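You operate a simulated robot arm through the tools that you are given. There is no shell and no other tool.

You are at the controls of a simulated robot arm. One attempt, no reset.

## Task
The cane socket failed: switch it off, move its plug to the extra socket, switch on, cover the bad one.
Fine: switch on at the extra socket; the plug moves with both switches off; the cover comes from the plug rack; leave the other lines on.
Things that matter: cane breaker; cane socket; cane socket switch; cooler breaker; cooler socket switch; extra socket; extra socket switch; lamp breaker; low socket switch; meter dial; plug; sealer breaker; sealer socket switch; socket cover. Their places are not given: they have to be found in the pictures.

It is judged by the outcome, as a careful person would: the job done as asked, and still so three seconds after it is handed in. It fails if anything else is knocked over, pushed out of place, dropped, spilled or broken. Lids that push on must go on centred and level and be pressed home; caps that screw on are set level and turned clockwise until they are tight.

## Robot
A 6-joint arm with a two-finger parallel gripper, fixed in place. Base frame: the origin is at the foot of the arm, x ahead of it, y to its left, z up. Units: m, degrees, N and s.
With the tool pointing down near the work surface it reaches from about 0.26 to 0.36 m from the base axis. Its first joint turns from -66.0 to 66.0 degrees. Payload 2.9 kg.
Tool frame: the origin (TCP) lies between the finger pads and is the grasp point; the fingertips stand 0.03 m ahead of it; z points along the fingers, y is the line along which they close. Largest opening 0.11 m; finger width 0.02, thickness 0.01; the body of the gripper, 0.048 by 0.112 m, starts 0.055 m behind the TCP.
Orientation is that of the tool frame in the base frame, as a unit quaternion [w, x, y, z]. With the fingers straight down and closing along the base's y, the tool's x points along the base's -x, its y along +y and its z along -z.

## Interface
- The arm moves only by the tool send_rows. Its argument "targets" is a list of rows, each a list of 7 numbers: the shift along the tool's x, y, z in m, then the turn, a rotation vector about the tool's x, y, z in degrees, then the gripper command, from -1 (shut) to 1 (fully open), values between in proportion. In form: [[dx, dy, dz, rx, ry, rz, grip], ...]. A call has 1 to 20 rows; each row is the pose to reach, as a shift and turn from the pose commanded when the call began, along the tool's axes at that moment. Each row takes 0.2 s and may step no farther than 0.05 m and 8.6 degrees from the row before; otherwise, or with a gripper value out of range, the whole call is refused. Where a pose cannot be reached the arm comes as near as it can. A force on the tool above 40 N (or 10 N above the force at the start of the call, whichever is more), or a blocked arm, ends the call early, and 0.2 s more pass. Each finger travels about 0.108 m/s and halts on what it meets, pressing with about 25 N; the grip force reading is that of the motor and also rises with nothing between the fingers. The clock runs only during rows and for 0.2 s after the last one: add rows that repeat a pose to give the fingers time. The reply holds the time, the measured pose of the TCP, the force on the tool along the base axes, the opening and the grip force, in the units named above and with some noise, with the torque about the TCP (base axes, N m) and any sound that the robot's microphone picked up.
- Cameras (640 x 400 px; columns grow to the right, rows downward): "scene" is fixed at [0.0899, 0.4465, 1.3753]; the picture's right is [-0.58, -0.81, 0.00], its down [-0.52, 0.37, -0.77] and it looks along [0.62, -0.45, -0.64] (base axes); focal length 214 px, centre (320, 200). "wrist" rides on the gripper at [0.072, 0.017, -0.103] in the tool frame; the picture's right is [-0.23, 0.97, 0.00], its down [-0.76, -0.18, -0.62] and it looks along [-0.61, -0.14, 0.78] (tool axes); focal length 222 px, centre (320, 200).
- camera(camera): a new picture of that camera. It takes no simulated time.
- point_at(camera, pixels): for up to 12 pixels [column, row] of the newest picture of that camera ("zoom" is the newest enlarged one), the place [x, y, z] in the base frame of the surface seen there, good to about 0.002 m. It takes no simulated time.
- inspect(camera, box): a new picture of the part [left, top, right, bottom] of that camera's present view, enlarged. It takes no simulated time.
- close_job(): hands the job in; it is judged then, once.

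Leave the gripper open and the arm clear of the work at the hand-in unless told otherwise.

The tools are called after ">>>" as name(argument=value, ...) on one line, values as JSON. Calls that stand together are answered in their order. send_rows: Moves the arm, as the interface text tells. Its arguments: {"type":"object","properties":{"targets":{"type":"array"}},"required":["targets"]} The other tools are called the same way: camera (camera) takes a picture; point_at (camera, pixels) gives the place of the surface under pixels of a picture; inspect (camera, box) takes an enlarged picture of a part of a camera's view; close_job () hands the job in.

At the start:

```text
clock: 0.0
position: [0.4009, 0.1228, 1.1547]
orientation: [-0.001, 0.001, 1.0, -0.001]
ft_force: [0.1, 0.5, -0.2]
ft_torque: [0.01, 0.0, 0.02]
gripper_width: 0.1104
finger_force: 0.1
```

scene: 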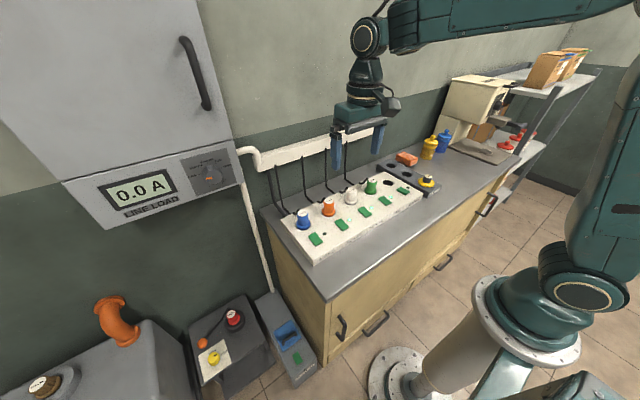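
wrist: 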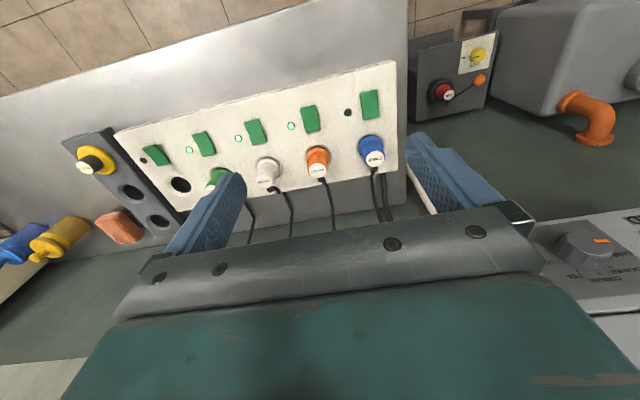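

I see a white socket strip with four plugs (blue, orange, white, green), an empty socket, green switches, a plug rack with a yellow item, and a meter on the wall cabinet. I'll enlarge the strip, the meter and the wrist view.

>>> inspect(camera="scene", box=[260, 140, 450, 270])

>>> inspect(camera="scene", box=[60, 130, 260, 240])

>>> inspect(camera="wrist", box=[50, 50, 410, 270])

>>> inspect(camera="scene", box=[180, 280, 330, 390])

```text
3.08 times, centred on (355, 205) of scene
```

zoom: 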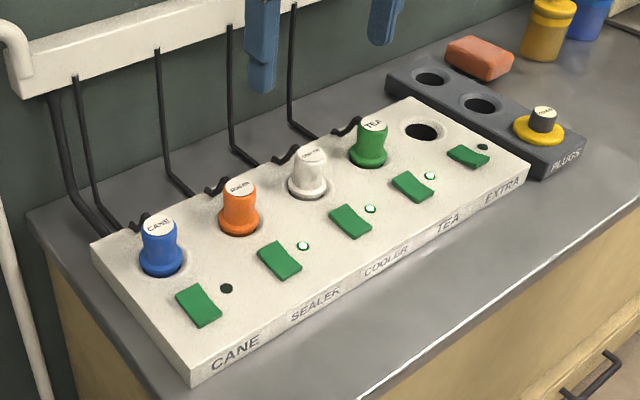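

```text
3.20 times, centred on (160, 185) of scene
```

zoom: 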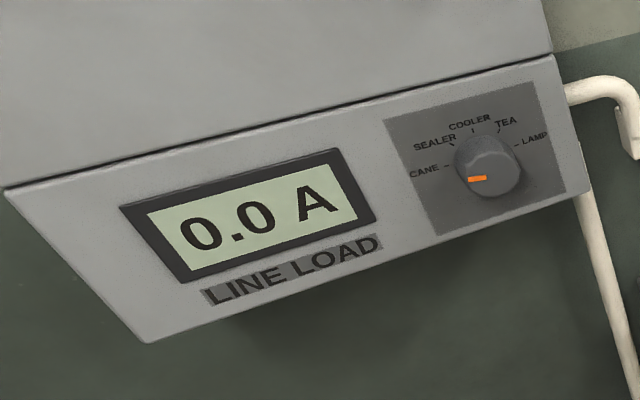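

```text
1.78 times, centred on (230, 160) of wrist
```

zoom: 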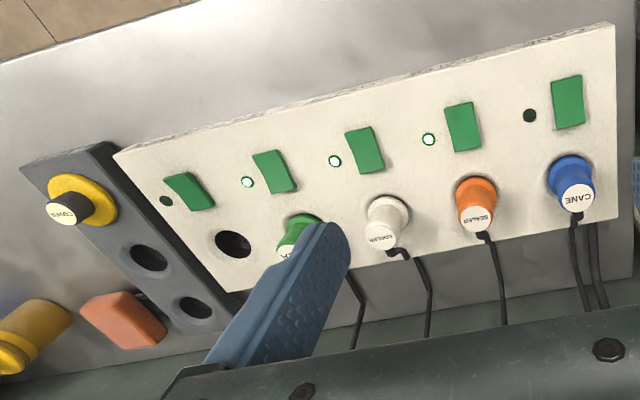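

```text
3.64 times, centred on (255, 335) of scene
```

zoom: 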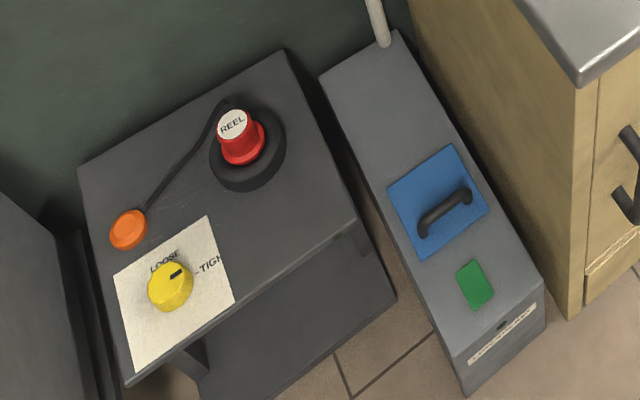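

Now I'll measure places in the scene: the plugs, switches, lamps, empty socket, rack and cover.

>>> inspect(camera="scene", box=[260, 140, 450, 270])

>>> point_at(camera="zoom", pixels=[[158, 226], [239, 189], [314, 154], [374, 123], [424, 131], [199, 306], [279, 260], [350, 221], [413, 186], [468, 156], [543, 114], [538, 138]])

>>> point_at(camera="zoom", pixels=[[95, 250], [195, 370], [525, 165], [410, 100], [226, 288], [482, 147], [432, 78], [480, 104], [188, 292], [210, 320], [455, 150], [482, 164]])

```text
3.08 times, centred on (355, 205) of scene
```

zoom: 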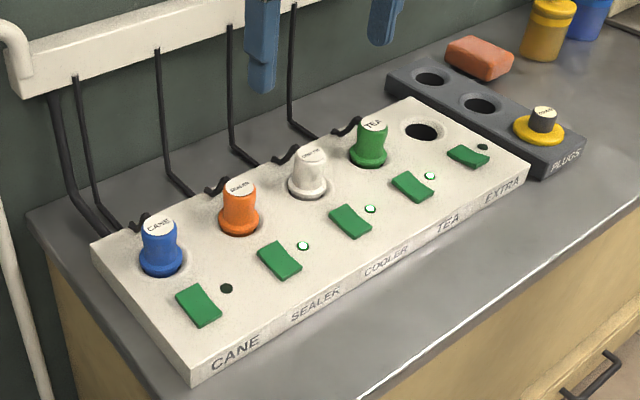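

```text
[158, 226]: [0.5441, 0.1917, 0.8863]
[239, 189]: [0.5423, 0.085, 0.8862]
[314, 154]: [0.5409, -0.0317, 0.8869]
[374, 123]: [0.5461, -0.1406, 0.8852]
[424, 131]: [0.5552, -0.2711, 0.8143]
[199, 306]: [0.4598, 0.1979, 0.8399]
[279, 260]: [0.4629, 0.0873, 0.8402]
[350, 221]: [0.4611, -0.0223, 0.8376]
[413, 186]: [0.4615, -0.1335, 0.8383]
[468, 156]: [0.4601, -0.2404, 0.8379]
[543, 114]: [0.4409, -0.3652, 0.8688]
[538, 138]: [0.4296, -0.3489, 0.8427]
```

```text
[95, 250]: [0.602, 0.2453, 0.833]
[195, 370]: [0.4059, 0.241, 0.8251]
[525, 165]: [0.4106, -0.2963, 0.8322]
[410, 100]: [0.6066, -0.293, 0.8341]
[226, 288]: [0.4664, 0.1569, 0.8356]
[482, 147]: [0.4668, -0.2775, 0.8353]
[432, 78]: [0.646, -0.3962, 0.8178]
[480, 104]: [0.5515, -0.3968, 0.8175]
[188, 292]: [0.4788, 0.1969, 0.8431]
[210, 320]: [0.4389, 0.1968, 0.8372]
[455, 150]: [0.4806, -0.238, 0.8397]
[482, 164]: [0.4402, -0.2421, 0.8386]
```

The strip's top is at z≈0.835, with switches at x≈0.46 and y≈0.198, 0.088, -0.022, -0.133, -0.24. I'll zoom in on each switch to read the rocker tilts, comparing cane and extra with the lit lines.

>>> inspect(camera="scene", box=[300, 215, 350, 250])

>>> inspect(camera="scene", box=[370, 175, 420, 210])

>>> inspect(camera="wrist", box=[300, 70, 400, 140])

>>> inspect(camera="wrist", box=[130, 110, 230, 180])

```text
11.43 times, centred on (325, 232) of scene
```

zoom: 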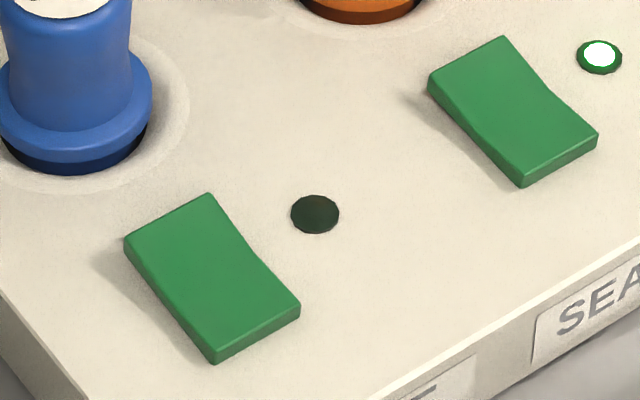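

```text
11.43 times, centred on (395, 192) of scene
```

zoom: 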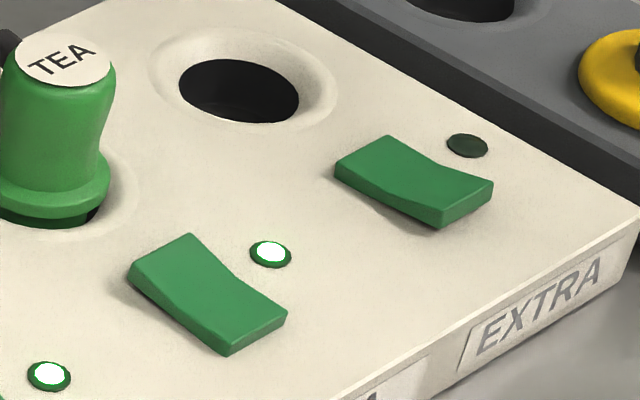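

```text
5.71 times, centred on (350, 105) of wrist
```

zoom: 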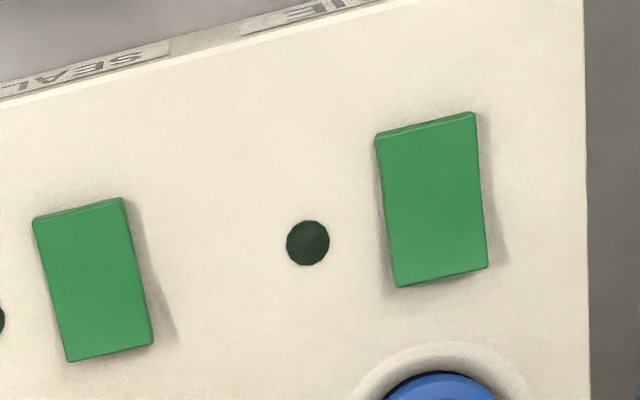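

```text
5.71 times, centred on (180, 145) of wrist
```

zoom: 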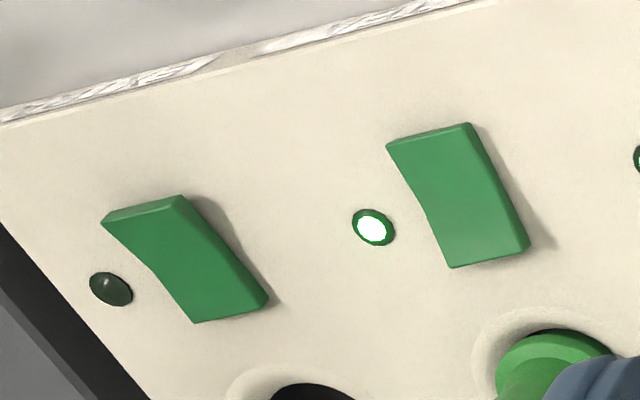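

Cane's rocker looks tilted like the lit ones, and extra's is tilted the other way. I'll confirm this by measuring the end heights of the rockers.

>>> inspect(camera="scene", box=[300, 215, 350, 250])

>>> point_at(camera="zoom", pixels=[[170, 225], [205, 270], [250, 325], [470, 60], [505, 100], [555, 150], [70, 150], [300, 215], [400, 250]])

>>> inspect(camera="scene", box=[370, 175, 420, 210])

>>> point_at(camera="zoom", pixels=[[165, 258], [200, 295], [250, 330], [370, 155], [405, 185], [460, 205], [240, 60], [180, 70], [310, 130], [240, 125], [238, 50], [300, 92]])

```text
11.43 times, centred on (325, 232) of scene
```

zoom: 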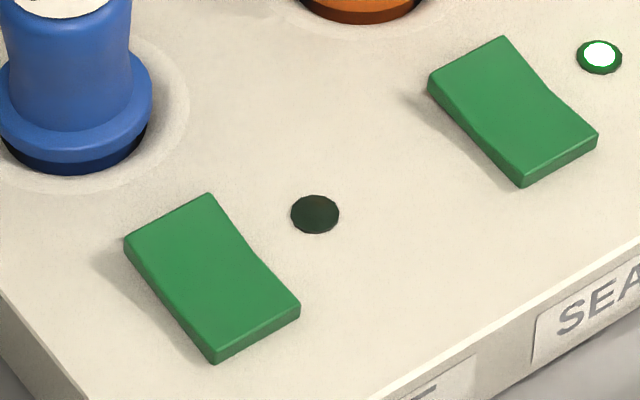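

```text
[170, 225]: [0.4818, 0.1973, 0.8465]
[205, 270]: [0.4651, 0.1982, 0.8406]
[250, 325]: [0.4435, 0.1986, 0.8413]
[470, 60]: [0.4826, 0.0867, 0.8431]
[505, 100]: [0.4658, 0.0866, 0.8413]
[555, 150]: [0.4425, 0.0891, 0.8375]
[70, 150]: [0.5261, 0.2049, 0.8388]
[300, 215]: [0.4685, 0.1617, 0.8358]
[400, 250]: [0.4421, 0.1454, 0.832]
```

```text
11.43 times, centred on (395, 192) of scene
```

zoom: 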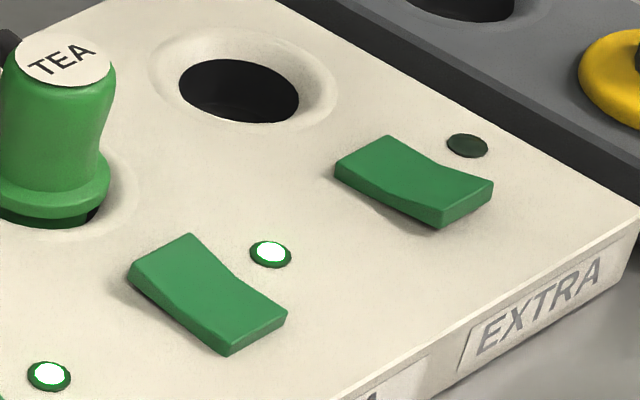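

```text
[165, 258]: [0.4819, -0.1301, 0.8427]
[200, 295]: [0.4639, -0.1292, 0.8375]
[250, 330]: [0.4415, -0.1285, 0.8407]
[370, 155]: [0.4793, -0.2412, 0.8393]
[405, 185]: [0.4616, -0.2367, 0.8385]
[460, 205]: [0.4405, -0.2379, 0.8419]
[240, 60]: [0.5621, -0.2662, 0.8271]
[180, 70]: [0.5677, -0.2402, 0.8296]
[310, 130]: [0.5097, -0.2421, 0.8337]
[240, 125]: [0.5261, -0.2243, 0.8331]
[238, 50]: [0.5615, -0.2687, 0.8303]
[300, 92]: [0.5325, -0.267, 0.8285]
```

Readings: the cane rocker is ON (wall end up, like the lit sealer, though its lamp is dark), and extra is OFF (front end up). So pressing the wall end switches off and pressing the front end switches on. Before moving, I'll measure nearby obstacles (cabinet, rail) and the shapes of the plug and the cover.

>>> point_at(camera="scene", pixels=[[107, 228], [243, 182], [232, 145], [240, 155], [265, 160], [375, 130], [210, 175], [125, 190], [205, 80], [272, 180], [405, 158], [425, 150]])

>>> inspect(camera="scene", box=[280, 190, 330, 230])

>>> inspect(camera="wrist", box=[60, 120, 140, 190])

>>> inspect(camera="wrist", box=[330, 110, 420, 220])

```text
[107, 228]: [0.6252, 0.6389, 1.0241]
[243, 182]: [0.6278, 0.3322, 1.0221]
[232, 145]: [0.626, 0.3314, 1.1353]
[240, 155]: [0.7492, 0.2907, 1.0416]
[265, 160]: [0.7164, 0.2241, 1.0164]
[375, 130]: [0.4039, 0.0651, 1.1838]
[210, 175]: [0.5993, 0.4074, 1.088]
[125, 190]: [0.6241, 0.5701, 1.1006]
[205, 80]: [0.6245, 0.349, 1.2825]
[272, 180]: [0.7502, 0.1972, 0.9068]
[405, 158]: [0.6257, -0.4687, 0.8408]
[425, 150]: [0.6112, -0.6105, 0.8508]
```

```text
10.00 times, centred on (305, 210) of scene
```

zoom: 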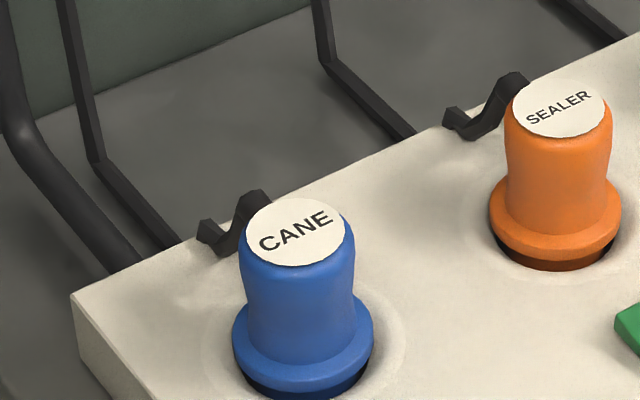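

```text
5.71 times, centred on (100, 155) of wrist
```

zoom: 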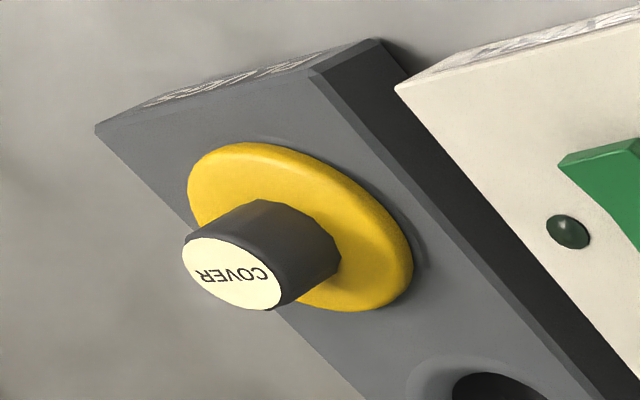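

```text
3.64 times, centred on (375, 165) of wrist
```

zoom: 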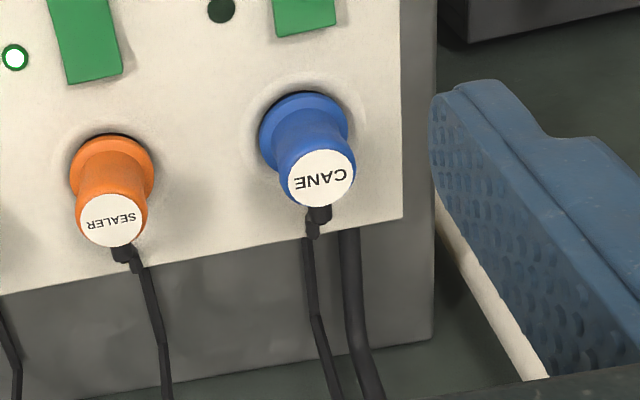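

The cabinet (x≥0.6, y≥0.33, z≥1.02) and rail (x≈0.72) are out of the way. I'll close the gripper and move above the wall end of the cane switch (0.479, 0.198), staying high first at z≈1.0 to test the reach.

>>> send_rows(targets=[[-0.01, 0.01, 0.02, 0, 0, 0, -1], [-0.025, 0.025, 0.045, 0, 0, 0, -1], [-0.04, 0.04, 0.07, 0, 0, 0, -1], [-0.055, 0.055, 0.095, 0, 0, 0, -1], [-0.07, 0.07, 0.12, 0, 0, 0, -1], [-0.078, 0.075, 0.145, 0, 0, 0, -1], [-0.078, 0.075, 0.155, 0, 0, 0, -1], [-0.078, 0.075, 0.155, 0, 0, 0, -1]])

```text
clock: 1.8
position: [0.4806, 0.1987, 0.9986]
orientation: [0.001, -0.001, 1.0, 0.0]
ft_force: [-0.1, -0.4, 0.0]
ft_torque: [-0.04, -0.03, 0.03]
gripper_width: 0.0
finger_force: 24.9
```

The arm reached (0.4806, 0.1987, 0.9986) upright. I'll check the switch from the wrist camera.

>>> camera(camera="wrist")

>>> camera(camera="scene")

```text
taken
```

wrist: 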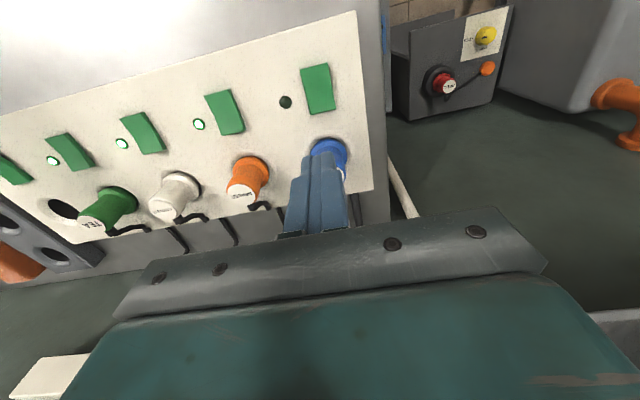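

```text
taken
```

scene: 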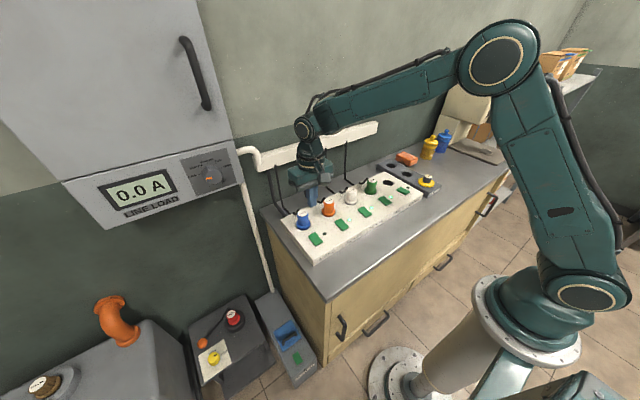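

I'll measure the cane switch corners and plug from this closer wrist view.

>>> inspect(camera="wrist", box=[260, 50, 380, 190])

>>> point_at(camera="wrist", pixels=[[303, 70], [327, 66], [310, 112], [334, 108], [318, 90], [286, 102], [328, 150], [340, 150], [316, 150]])

```text
2.86 times, centred on (320, 120) of wrist
```

zoom: 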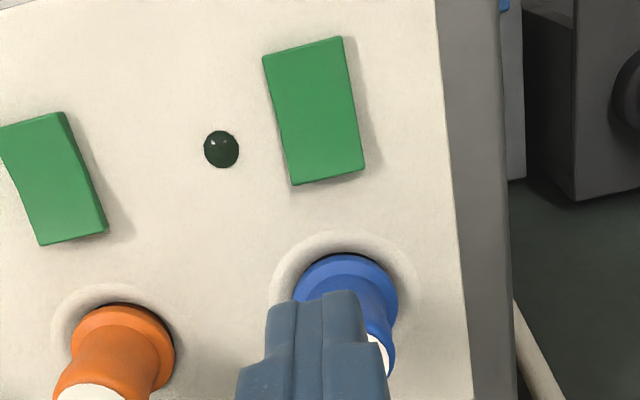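

```text
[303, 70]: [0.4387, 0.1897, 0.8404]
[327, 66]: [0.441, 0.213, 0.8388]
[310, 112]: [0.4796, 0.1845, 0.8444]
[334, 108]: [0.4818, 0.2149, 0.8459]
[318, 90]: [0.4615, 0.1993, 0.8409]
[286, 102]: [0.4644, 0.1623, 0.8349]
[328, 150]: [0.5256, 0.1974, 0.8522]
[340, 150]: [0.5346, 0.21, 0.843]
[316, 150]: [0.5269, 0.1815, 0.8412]
```

The switch centre is (0.461, 0.199), spanning x 0.438–0.484, with the raised wall end at z≈0.845. I'll descend until the tips are about 12 mm above it.

>>> send_rows(targets=[[0.002, 0, 0.03, 0, 0, 0, -1], [0.002, 0, 0.06, 0, 0, 0, -1], [0.002, 0, 0.09, 0, 0, 0, -1], [0.002, 0, 0.11, 0, 0, 0, -1], [0.002, 0, 0.11, 0, 0, 0, -1]])

>>> camera(camera="wrist")

>>> inspect(camera="scene", box=[280, 160, 360, 260])

```text
clock: 3.0
position: [0.4773, 0.1982, 0.8899]
orientation: [0.0, 0.0, 1.0, 0.0]
ft_force: [-0.2, 0.7, 0.8]
ft_torque: [0.01, 0.01, -0.01]
gripper_width: 0.0
finger_force: 25.1
```

```text
taken
```

wrist: 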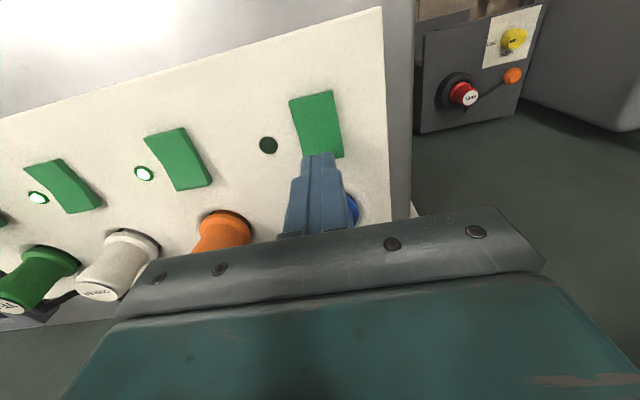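

```text
4.00 times, centred on (320, 210) of scene
```

zoom: 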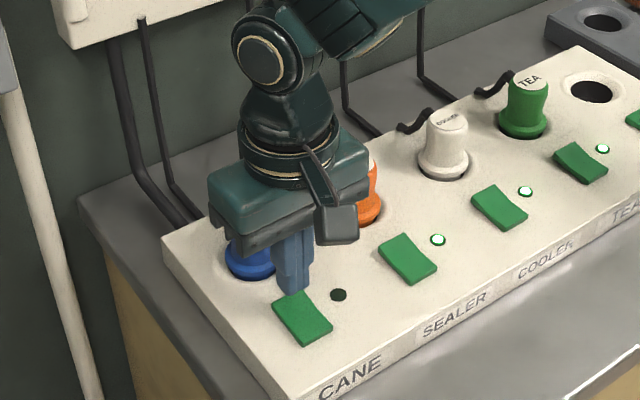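

The tips sit over the wall end of the cane rocker. I'll press down in small steps; the force stop guards the motion.

>>> send_rows(targets=[[0, 0, 0.006, 0, 0, 0, -1], [0, 0, 0.01, 0, 0, 0, -1], [0, 0, 0.013, 0, 0, 0, -1], [0, 0, 0.015, 0, 0, 0, -1], [0, 0, 0.017, 0, 0, 0, -1], [0, 0, 0.019, 0, 0, 0, -1]])

>>> inspect(camera="wrist", box=[250, 70, 370, 180])

```text
clock: 4.4
position: [0.4776, 0.1981, 0.872]
orientation: [0.002, 0.0, 1.0, 0.001]
ft_force: [-6.6, -4.1, 30.1]
ft_torque: [-0.07, 0.51, -0.01]
gripper_width: 0.0
finger_force: 25.1
```

```text
3.64 times, centred on (310, 125) of wrist
```

zoom: 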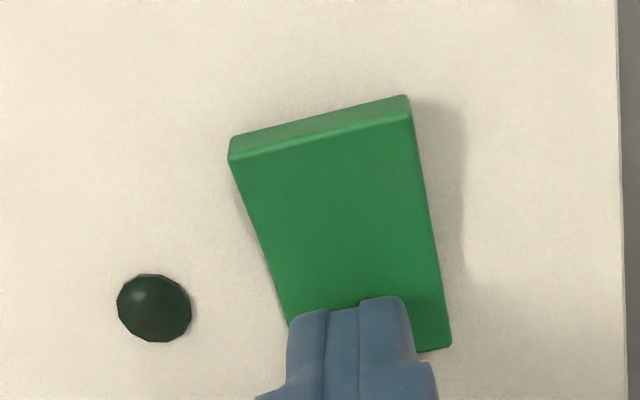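

Force reads 30 N and the front end of the cane rocker now stands up, so it is off. I'll lift straight up and check that it stays that way.

>>> send_rows(targets=[[0, 0, -0.01, 0, 0, 0, -1], [0, 0, -0.04, 0, 0, 0, -1], [0, 0, -0.08, 0, 0, 0, -1], [0, 0, -0.11, 0, 0, 0, -1], [0, 0, -0.11, 0, 0, 0, -1]])

>>> camera(camera="wrist")

>>> inspect(camera="wrist", box=[220, 50, 380, 160])

>>> inspect(camera="scene", box=[280, 160, 440, 260])

```text
clock: 5.6
position: [0.4771, 0.1992, 0.98]
orientation: [0.0, 0.0, 1.0, 0.0]
ft_force: [0.5, 0.1, 1.1]
ft_torque: [-0.05, 0.03, -0.01]
gripper_width: 0.0
finger_force: 24.9
```

```text
taken
```

wrist: 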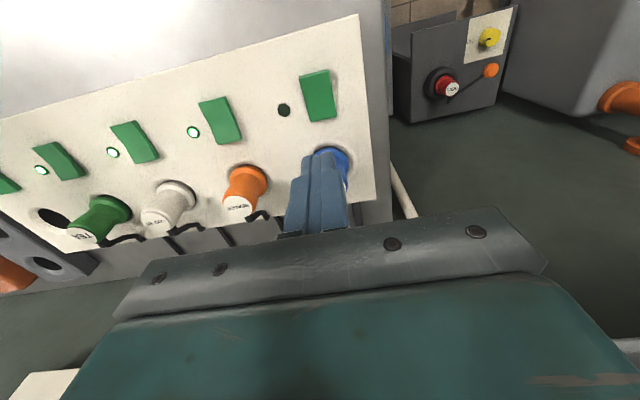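

```text
3.64 times, centred on (300, 105) of wrist
```

zoom: 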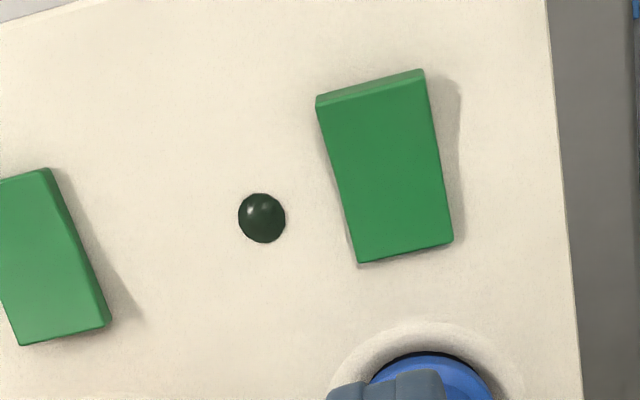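

```text
4.00 times, centred on (360, 210) of scene
```

zoom: 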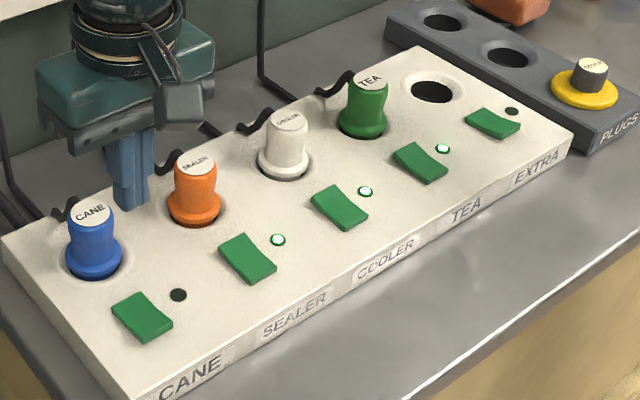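

The cane switch is off, and sealer, cooler and tea stay lit. Now I'll measure the cane plug and the extra socket precisely.

>>> inspect(camera="scene", box=[285, 200, 325, 235])

>>> point_at(camera="zoom", pixels=[[290, 200], [290, 160], [290, 240], [230, 200], [345, 195], [270, 300], [280, 360], [280, 380], [240, 390], [330, 380], [290, 330], [290, 250]])

>>> inspect(camera="scene", box=[370, 165, 410, 200])

```text
11.43 times, centred on (305, 218) of scene
```

zoom: 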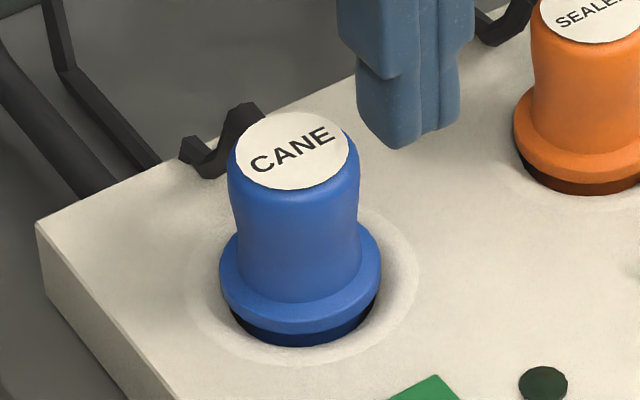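

```text
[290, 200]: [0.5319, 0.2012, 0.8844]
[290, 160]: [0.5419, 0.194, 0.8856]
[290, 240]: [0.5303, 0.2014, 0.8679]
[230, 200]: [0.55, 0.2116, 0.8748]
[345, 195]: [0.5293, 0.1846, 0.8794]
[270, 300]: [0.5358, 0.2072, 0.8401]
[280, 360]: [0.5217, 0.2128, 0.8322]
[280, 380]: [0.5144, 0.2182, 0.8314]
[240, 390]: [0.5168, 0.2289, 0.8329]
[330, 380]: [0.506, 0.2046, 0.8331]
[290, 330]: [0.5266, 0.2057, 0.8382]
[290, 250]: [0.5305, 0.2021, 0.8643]
```

```text
11.43 times, centred on (390, 182) of scene
```

zoom: 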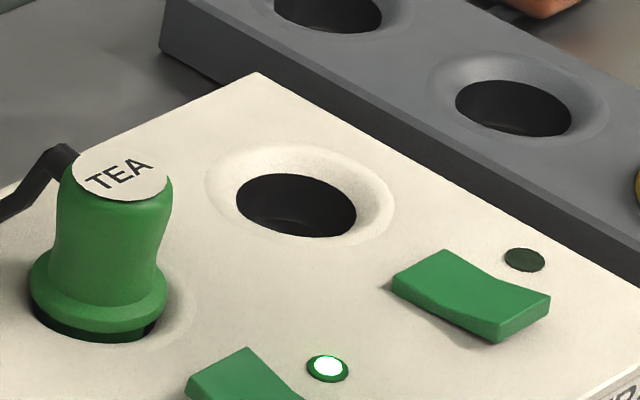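

I'll open the gripper to about 6.5 cm and move above the cane plug (about 0.545, 0.192) at z≈1.0 to look at it between the fingers.

>>> send_rows(targets=[[-0.02, -0.002, -0.01, 0, 0, 0, 0.18], [-0.045, -0.004, -0.02, 0, 0, 0, 0.18], [-0.068, -0.006, -0.02, 0, 0, 0, 0.18], [-0.068, -0.006, -0.02, 0, 0, 0, 0.18], [-0.068, -0.006, -0.02, 0, 0, 0, 0.18]])

>>> camera(camera="wrist")

>>> camera(camera="scene")

```text
clock: 6.8
position: [0.5451, 0.1929, 1.0003]
orientation: [0.0, 0.0, 1.0, 0.0]
ft_force: [-0.4, 0.2, -0.5]
ft_torque: [-0.01, 0.02, 0.01]
gripper_width: 0.0648
finger_force: 0.1
```

```text
taken
```

wrist: 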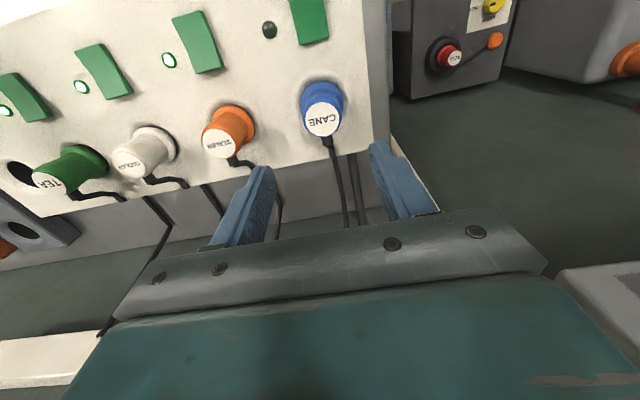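

```text
taken
```

scene: 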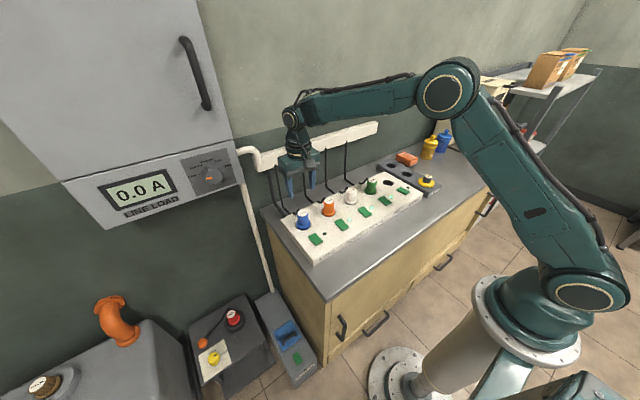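

The plug shows at (322,118) in the wrist view. I'll zoom in and measure its outline.

>>> inspect(camera="wrist", box=[285, 65, 365, 155])

>>> inspect(camera="wrist", box=[0, 140, 60, 220])

```text
4.44 times, centred on (325, 110) of wrist
```

zoom: 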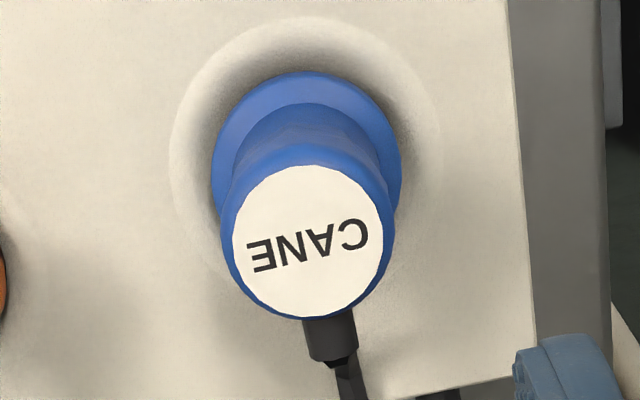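

```text
5.00 times, centred on (30, 180) of wrist
```

zoom: 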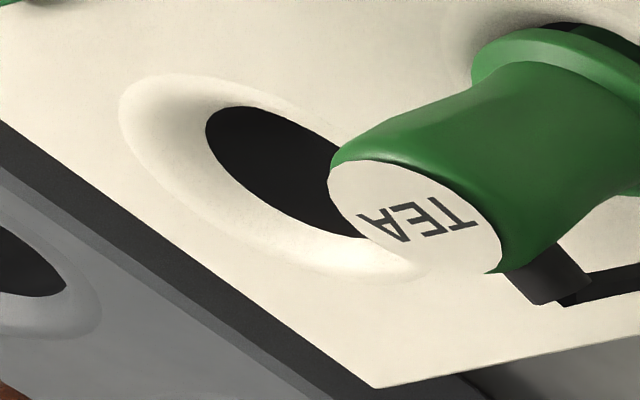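

I'll measure the label centre, plug sides and flange edges in the cane zoom.

>>> inspect(camera="wrist", box=[285, 65, 365, 155])

>>> point_at(camera="zoom", pixels=[[307, 240], [240, 250], [376, 230], [300, 170], [315, 308], [230, 130], [385, 130], [305, 85], [305, 125], [180, 140], [430, 140], [300, 25]])

```text
4.44 times, centred on (325, 110) of wrist
```

zoom: 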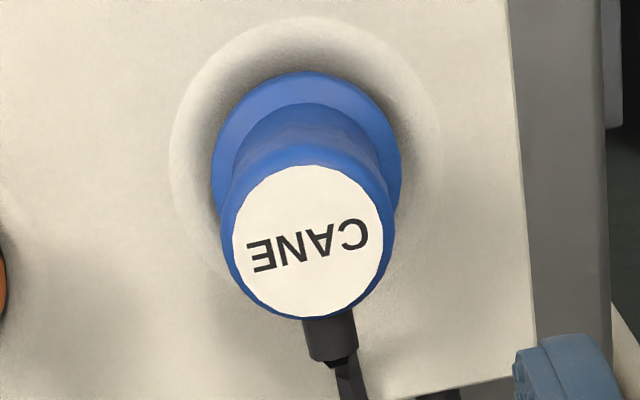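

```text
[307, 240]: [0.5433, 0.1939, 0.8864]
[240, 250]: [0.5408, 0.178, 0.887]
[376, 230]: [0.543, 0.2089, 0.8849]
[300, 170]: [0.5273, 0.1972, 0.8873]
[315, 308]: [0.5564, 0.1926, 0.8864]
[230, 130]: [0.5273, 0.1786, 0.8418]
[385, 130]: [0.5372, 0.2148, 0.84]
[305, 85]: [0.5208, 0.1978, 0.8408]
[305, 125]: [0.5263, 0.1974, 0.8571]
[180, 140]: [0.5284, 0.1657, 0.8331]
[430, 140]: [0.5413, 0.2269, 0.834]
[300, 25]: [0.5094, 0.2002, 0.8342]
```

The plug axis is at about (0.543, 0.195), flange top z≈0.842, top z≈0.886. I'll descend so the fingertips end just above the flange (TCP z≈0.876), keeping the gripper open.

>>> send_rows(targets=[[0.002, 0.003, 0.03, 0, 0, 0, 0.18], [0.002, 0.003, 0.06, 0, 0, 0, 0.18], [0.002, 0.003, 0.09, 0, 0, 0, 0.18], [0.002, 0.003, 0.11, 0, 0, 0, 0.18], [0.002, 0.003, 0.12, 0, 0, 0, 0.18], [0.002, 0.003, 0.1245, 0, 0, 0, 0.18], [0.002, 0.003, 0.1245, 0, 0, 0, 0.18]])

>>> camera(camera="wrist")

>>> inspect(camera="scene", box=[275, 180, 345, 240])

```text
clock: 8.4
position: [0.5422, 0.1963, 0.8757]
orientation: [0.0, 0.0, 1.0, 0.0]
ft_force: [-0.3, 0.2, 0.6]
ft_torque: [-0.03, -0.01, -0.01]
gripper_width: 0.065
finger_force: 0.0
```

```text
taken
```

wrist: 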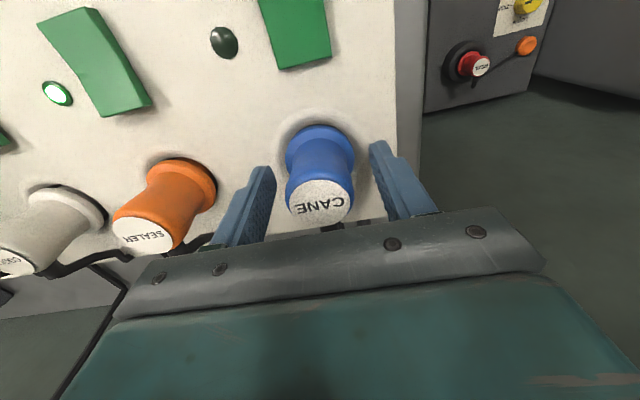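

```text
6.67 times, centred on (310, 210) of scene
```

zoom: 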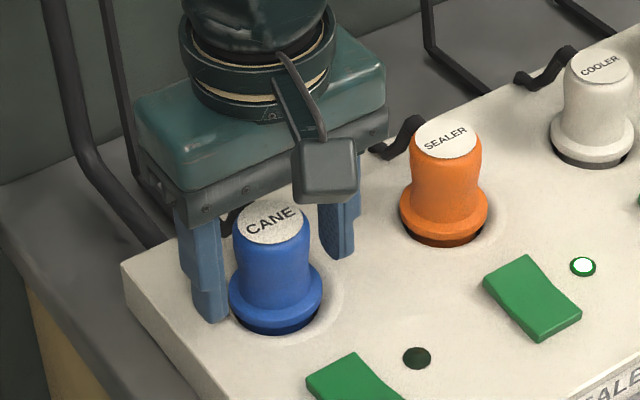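

The plug sits centred between the fingers. I'll close the gripper on it.

>>> send_rows(targets=[[0, 0, 0, 0, 0, 0, -0.2], [0, 0, 0, 0, 0, 0, -0.6], [0, 0, 0, 0, 0, 0, -1], [0, 0, 0, 0, 0, 0, -1]])

>>> camera(camera="wrist")

>>> inspect(camera="scene", box=[275, 180, 345, 240])

```text
clock: 9.4
position: [0.5426, 0.1949, 0.8761]
orientation: [-0.001, 0.0, 1.0, 0.0]
ft_force: [0.5, 0.2, -0.2]
ft_torque: [0.0, -0.01, 0.02]
gripper_width: 0.0371
finger_force: 24.8
```

```text
taken
```

wrist: 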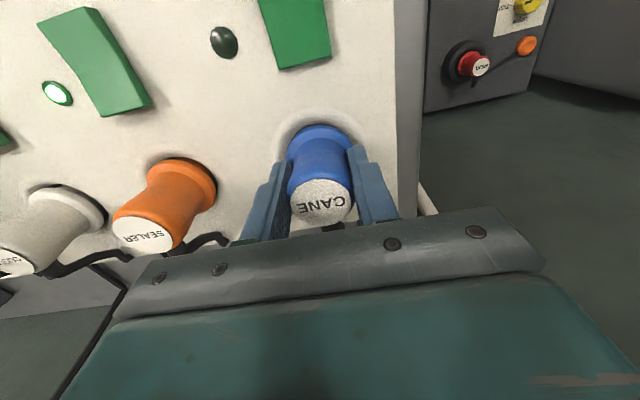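

```text
6.67 times, centred on (310, 210) of scene
```

zoom: 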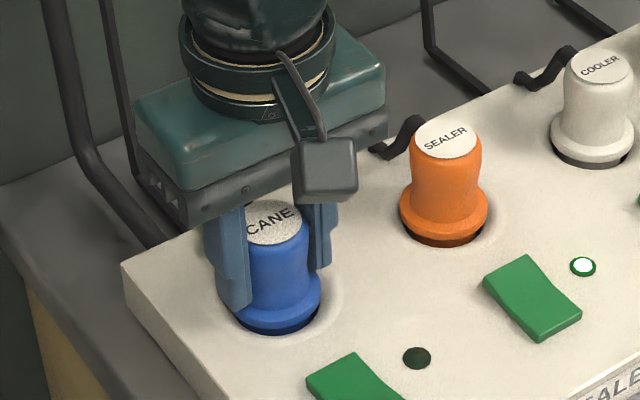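

The plug is gripped at 37 mm with no side force. I'll pull straight up slowly and watch the force.

>>> send_rows(targets=[[0, 0, -0.003, 0, 0, 0, -1], [0, 0, -0.006, 0, 0, 0, -1], [0, 0, -0.01, 0, 0, 0, -1], [0, 0, -0.014, 0, 0, 0, -1], [0, 0, -0.018, 0, 0, 0, -1]])

>>> inspect(camera="scene", box=[275, 180, 345, 240])

```text
clock: 10.6
position: [0.5442, 0.1951, 0.8939]
orientation: [0.0, 0.0, 1.0, 0.001]
ft_force: [-0.1, 0.3, -1.2]
ft_torque: [0.0, 0.02, 0.01]
gripper_width: 0.0369
finger_force: 24.9
```

```text
6.67 times, centred on (310, 210) of scene
```

zoom: 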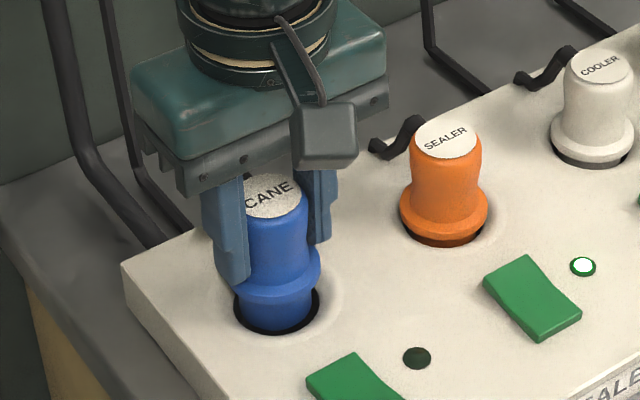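

The plug is rising freely, with its shank coming out of the hole. I'll continue up to z≈1.02 so the shank clears all the other plugs.

>>> send_rows(targets=[[0, 0, -0.01, 0, 0, 0, -1], [0, 0, -0.025, 0, 0, 0, -1], [0, 0, -0.045, 0, 0, 0, -1], [0, 0, -0.07, 0, 0, 0, -1], [0, 0, -0.095, 0, 0, 0, -1], [0, 0, -0.12, 0, 0, 0, -1], [0, 0, -0.126, 0, 0, 0, -1], [0, 0, -0.126, 0, 0, 0, -1]])

>>> camera(camera="scene")

>>> camera(camera="wrist")

>>> inspect(camera="scene", box=[270, 140, 350, 240])

```text
clock: 12.4
position: [0.5425, 0.197, 1.0195]
orientation: [0.0, 0.0, 1.0, 0.0]
ft_force: [0.0, 1.2, -0.7]
ft_torque: [-0.05, -0.03, 0.0]
gripper_width: 0.0373
finger_force: 25.0
```

```text
taken
```

scene: 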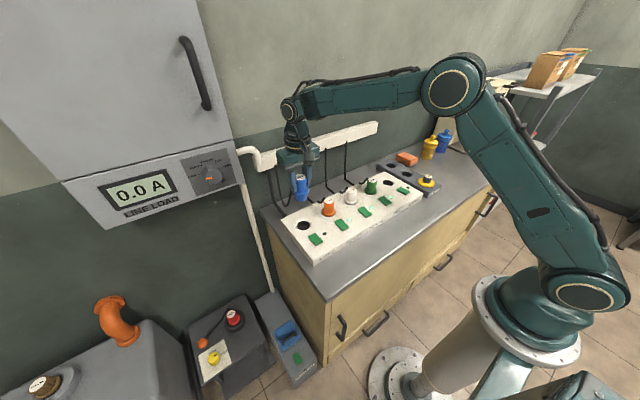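

```text
taken
```

wrist: 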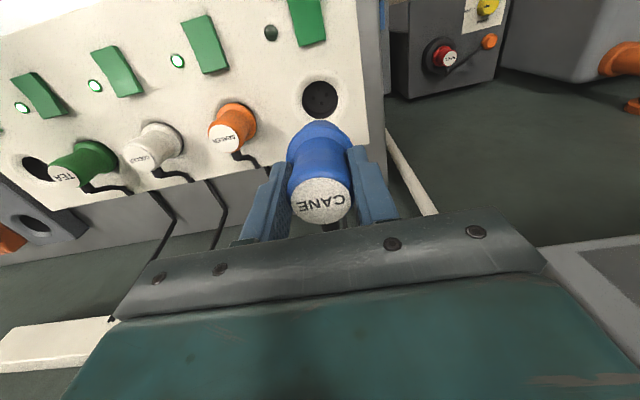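

```text
4.00 times, centred on (310, 190) of scene
```

zoom: 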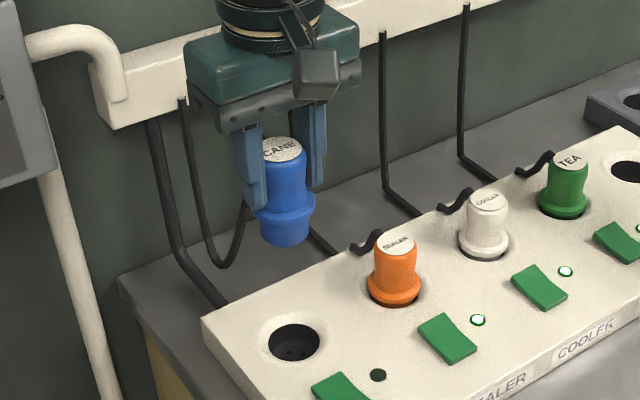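

The plug is out and hangs upright in the grip. Both sockets are now empty, so I'll measure the hole edges from the scene camera.

>>> inspect(camera="scene", box=[285, 205, 325, 245])

>>> point_at(camera="zoom", pixels=[[250, 210], [400, 210], [320, 150], [320, 290], [290, 230]])

>>> inspect(camera="scene", box=[370, 163, 410, 203])

```text
10.00 times, centred on (305, 225) of scene
```

zoom: 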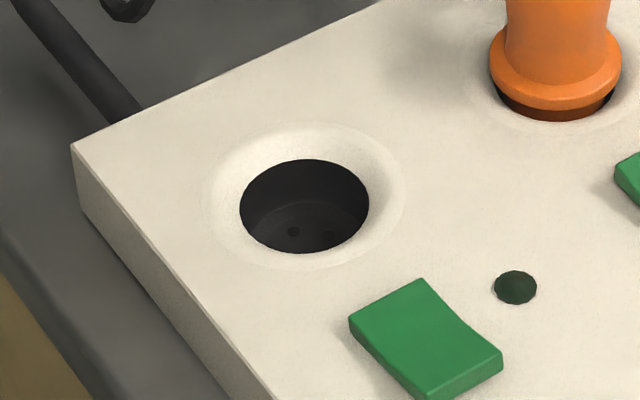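

```text
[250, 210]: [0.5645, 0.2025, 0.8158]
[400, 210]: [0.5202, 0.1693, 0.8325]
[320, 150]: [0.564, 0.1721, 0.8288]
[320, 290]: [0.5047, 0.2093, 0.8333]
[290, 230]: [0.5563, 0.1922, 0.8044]
```

```text
10.00 times, centred on (390, 183) of scene
```

zoom: 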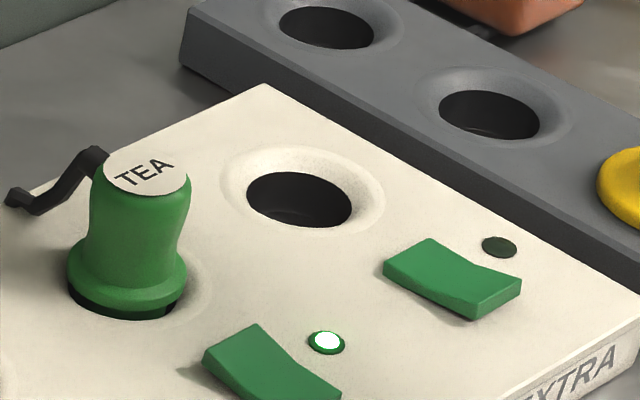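

The socket floor is at z≈0.804, about 30 mm deep. I'll carry the plug sideways toward extra at constant height, first half of the way, and check the force and cord.

>>> send_rows(targets=[[0, -0.02, 0, 0, 0, 0, -1], [0, -0.05, 0, 0, 0, 0, -1], [0, -0.085, 0, 0, 0, 0, -1], [0, -0.12, 0, 0, 0, 0, -1], [0, -0.155, 0, 0, 0, 0, -1], [0, -0.19, 0, 0, 0, 0, -1], [0, -0.22, 0, 0, 0, 0, -1]])

>>> camera(camera="scene")

>>> inspect(camera="scene", box=[260, 130, 440, 250])

```text
clock: 14.0
position: [0.5428, -0.0248, 1.0188]
orientation: [0.0, -0.001, 1.0, 0.0]
ft_force: [-0.3, 0.0, -0.4]
ft_torque: [0.01, 0.01, -0.01]
gripper_width: 0.0373
finger_force: 24.5
```

```text
taken
```

scene: 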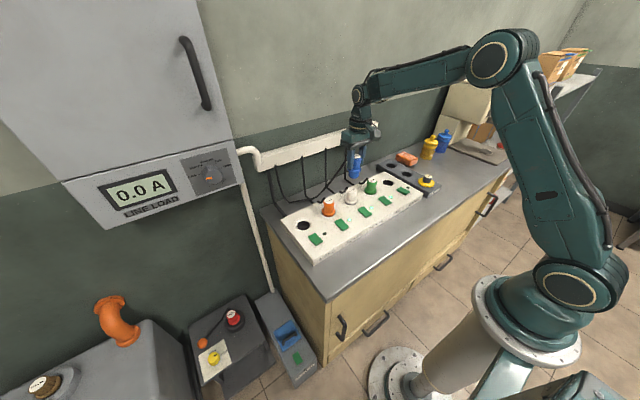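

```text
3.33 times, centred on (350, 190) of scene
```

zoom: 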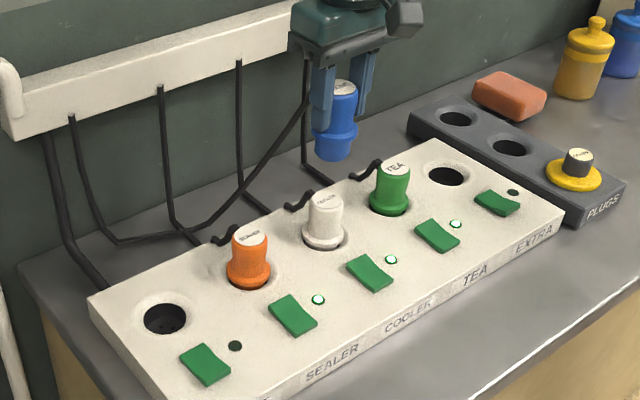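

No force, and the cord runs clear behind the strip. I'll continue to above the extra socket (y≈-0.245).

>>> send_rows(targets=[[0, -0.02, 0, 0, 0, 0, -1], [0, -0.05, 0, 0, 0, 0, -1], [0, -0.085, 0, 0, 0, 0, -1], [0, -0.12, 0, 0, 0, 0, -1], [0, -0.155, 0, 0, 0, 0, -1], [0, -0.19, 0, 0, 0, 0, -1], [0, -0.22, 0, 0, 0, 0, -1], [0, -0.22, 0, 0, 0, 0, -1]])

>>> camera(camera="scene")

>>> camera(camera="wrist")

>>> inspect(camera="wrist", box=[260, 50, 380, 140])

```text
clock: 15.8
position: [0.5433, -0.2444, 1.0205]
orientation: [-0.001, 0.0, 1.0, 0.0]
ft_force: [0.0, 0.5, -1.8]
ft_torque: [0.0, 0.03, 0.03]
gripper_width: 0.0369
finger_force: 25.0
```

```text
taken
```

scene: 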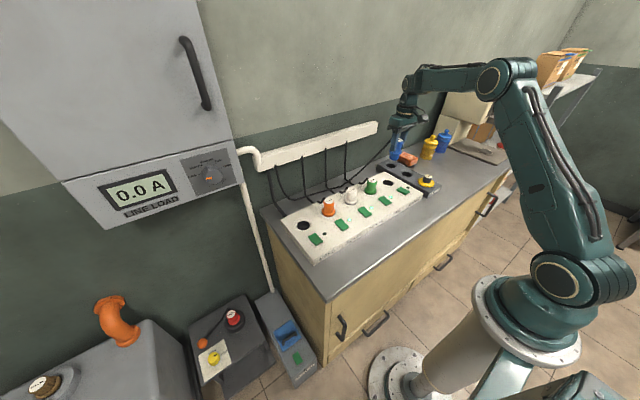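

```text
taken
```

wrist: 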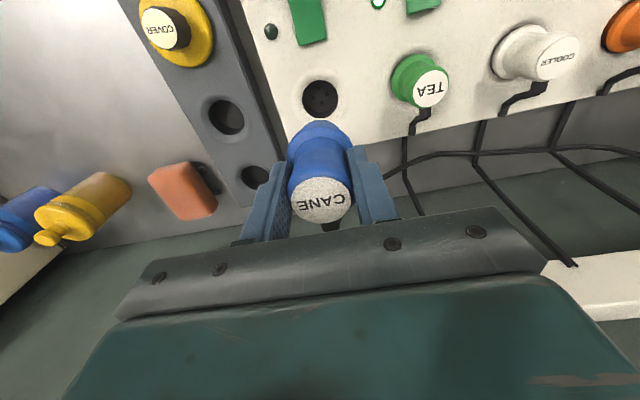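

```text
4.44 times, centred on (320, 95) of wrist
```

zoom: 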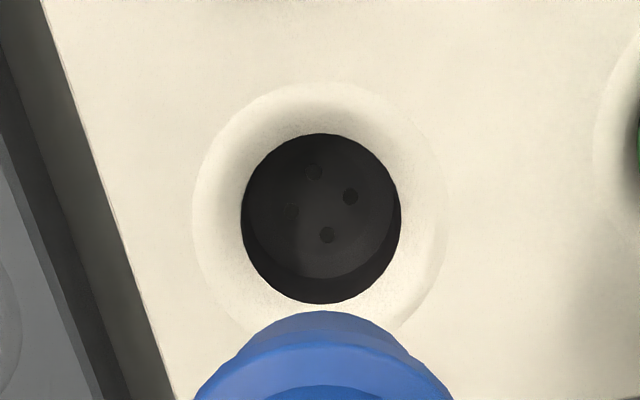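

The extra hole sits at (320,99) in the wrist view, the same place the cane hole sat when the plug was lifted out of it. I'll confirm with the countersink edges.

>>> point_at(camera="zoom", pixels=[[196, 215], [441, 215], [318, 85], [236, 218], [406, 218], [320, 128], [314, 172], [350, 196], [328, 234], [291, 211]])

```text
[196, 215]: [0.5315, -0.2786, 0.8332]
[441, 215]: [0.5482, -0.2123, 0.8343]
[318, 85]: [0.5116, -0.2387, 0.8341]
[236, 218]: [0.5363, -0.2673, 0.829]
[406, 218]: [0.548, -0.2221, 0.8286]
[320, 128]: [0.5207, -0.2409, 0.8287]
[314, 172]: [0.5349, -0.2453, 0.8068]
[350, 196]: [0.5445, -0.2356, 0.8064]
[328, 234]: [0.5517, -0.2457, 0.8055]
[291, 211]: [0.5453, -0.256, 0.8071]
```

The extra socket centre is (0.543, -0.2455) and the plug is directly above it. I'll lower to just above the hole and check the alignment.

>>> send_rows(targets=[[0, 0, 0.02, 0, 0, 0, -1], [0, 0, 0.05, 0, 0, 0, -1], [0, 0, 0.08, 0, 0, 0, -1], [0, 0, 0.1, 0, 0, 0, -1], [0, 0, 0.108, 0, 0, 0, -1], [0, 0, 0.108, 0, 0, 0, -1]])

>>> inspect(camera="scene", box=[360, 150, 430, 210])

>>> camera(camera="wrist")

```text
clock: 17.2
position: [0.5436, -0.2454, 0.9118]
orientation: [0.001, 0.0, 1.0, -0.001]
ft_force: [0.0, -0.7, -0.9]
ft_torque: [0.0, -0.02, 0.01]
gripper_width: 0.0371
finger_force: 25.1
```

```text
6.67 times, centred on (395, 180) of scene
```

zoom: 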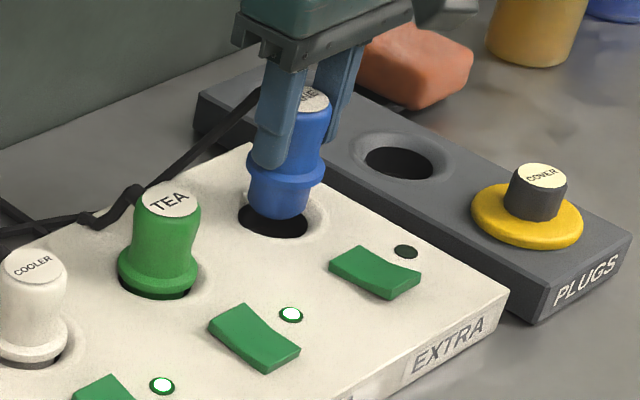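

```text
taken
```

wrist: 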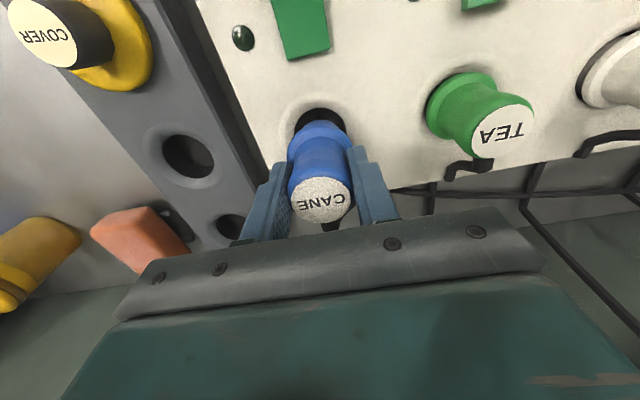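

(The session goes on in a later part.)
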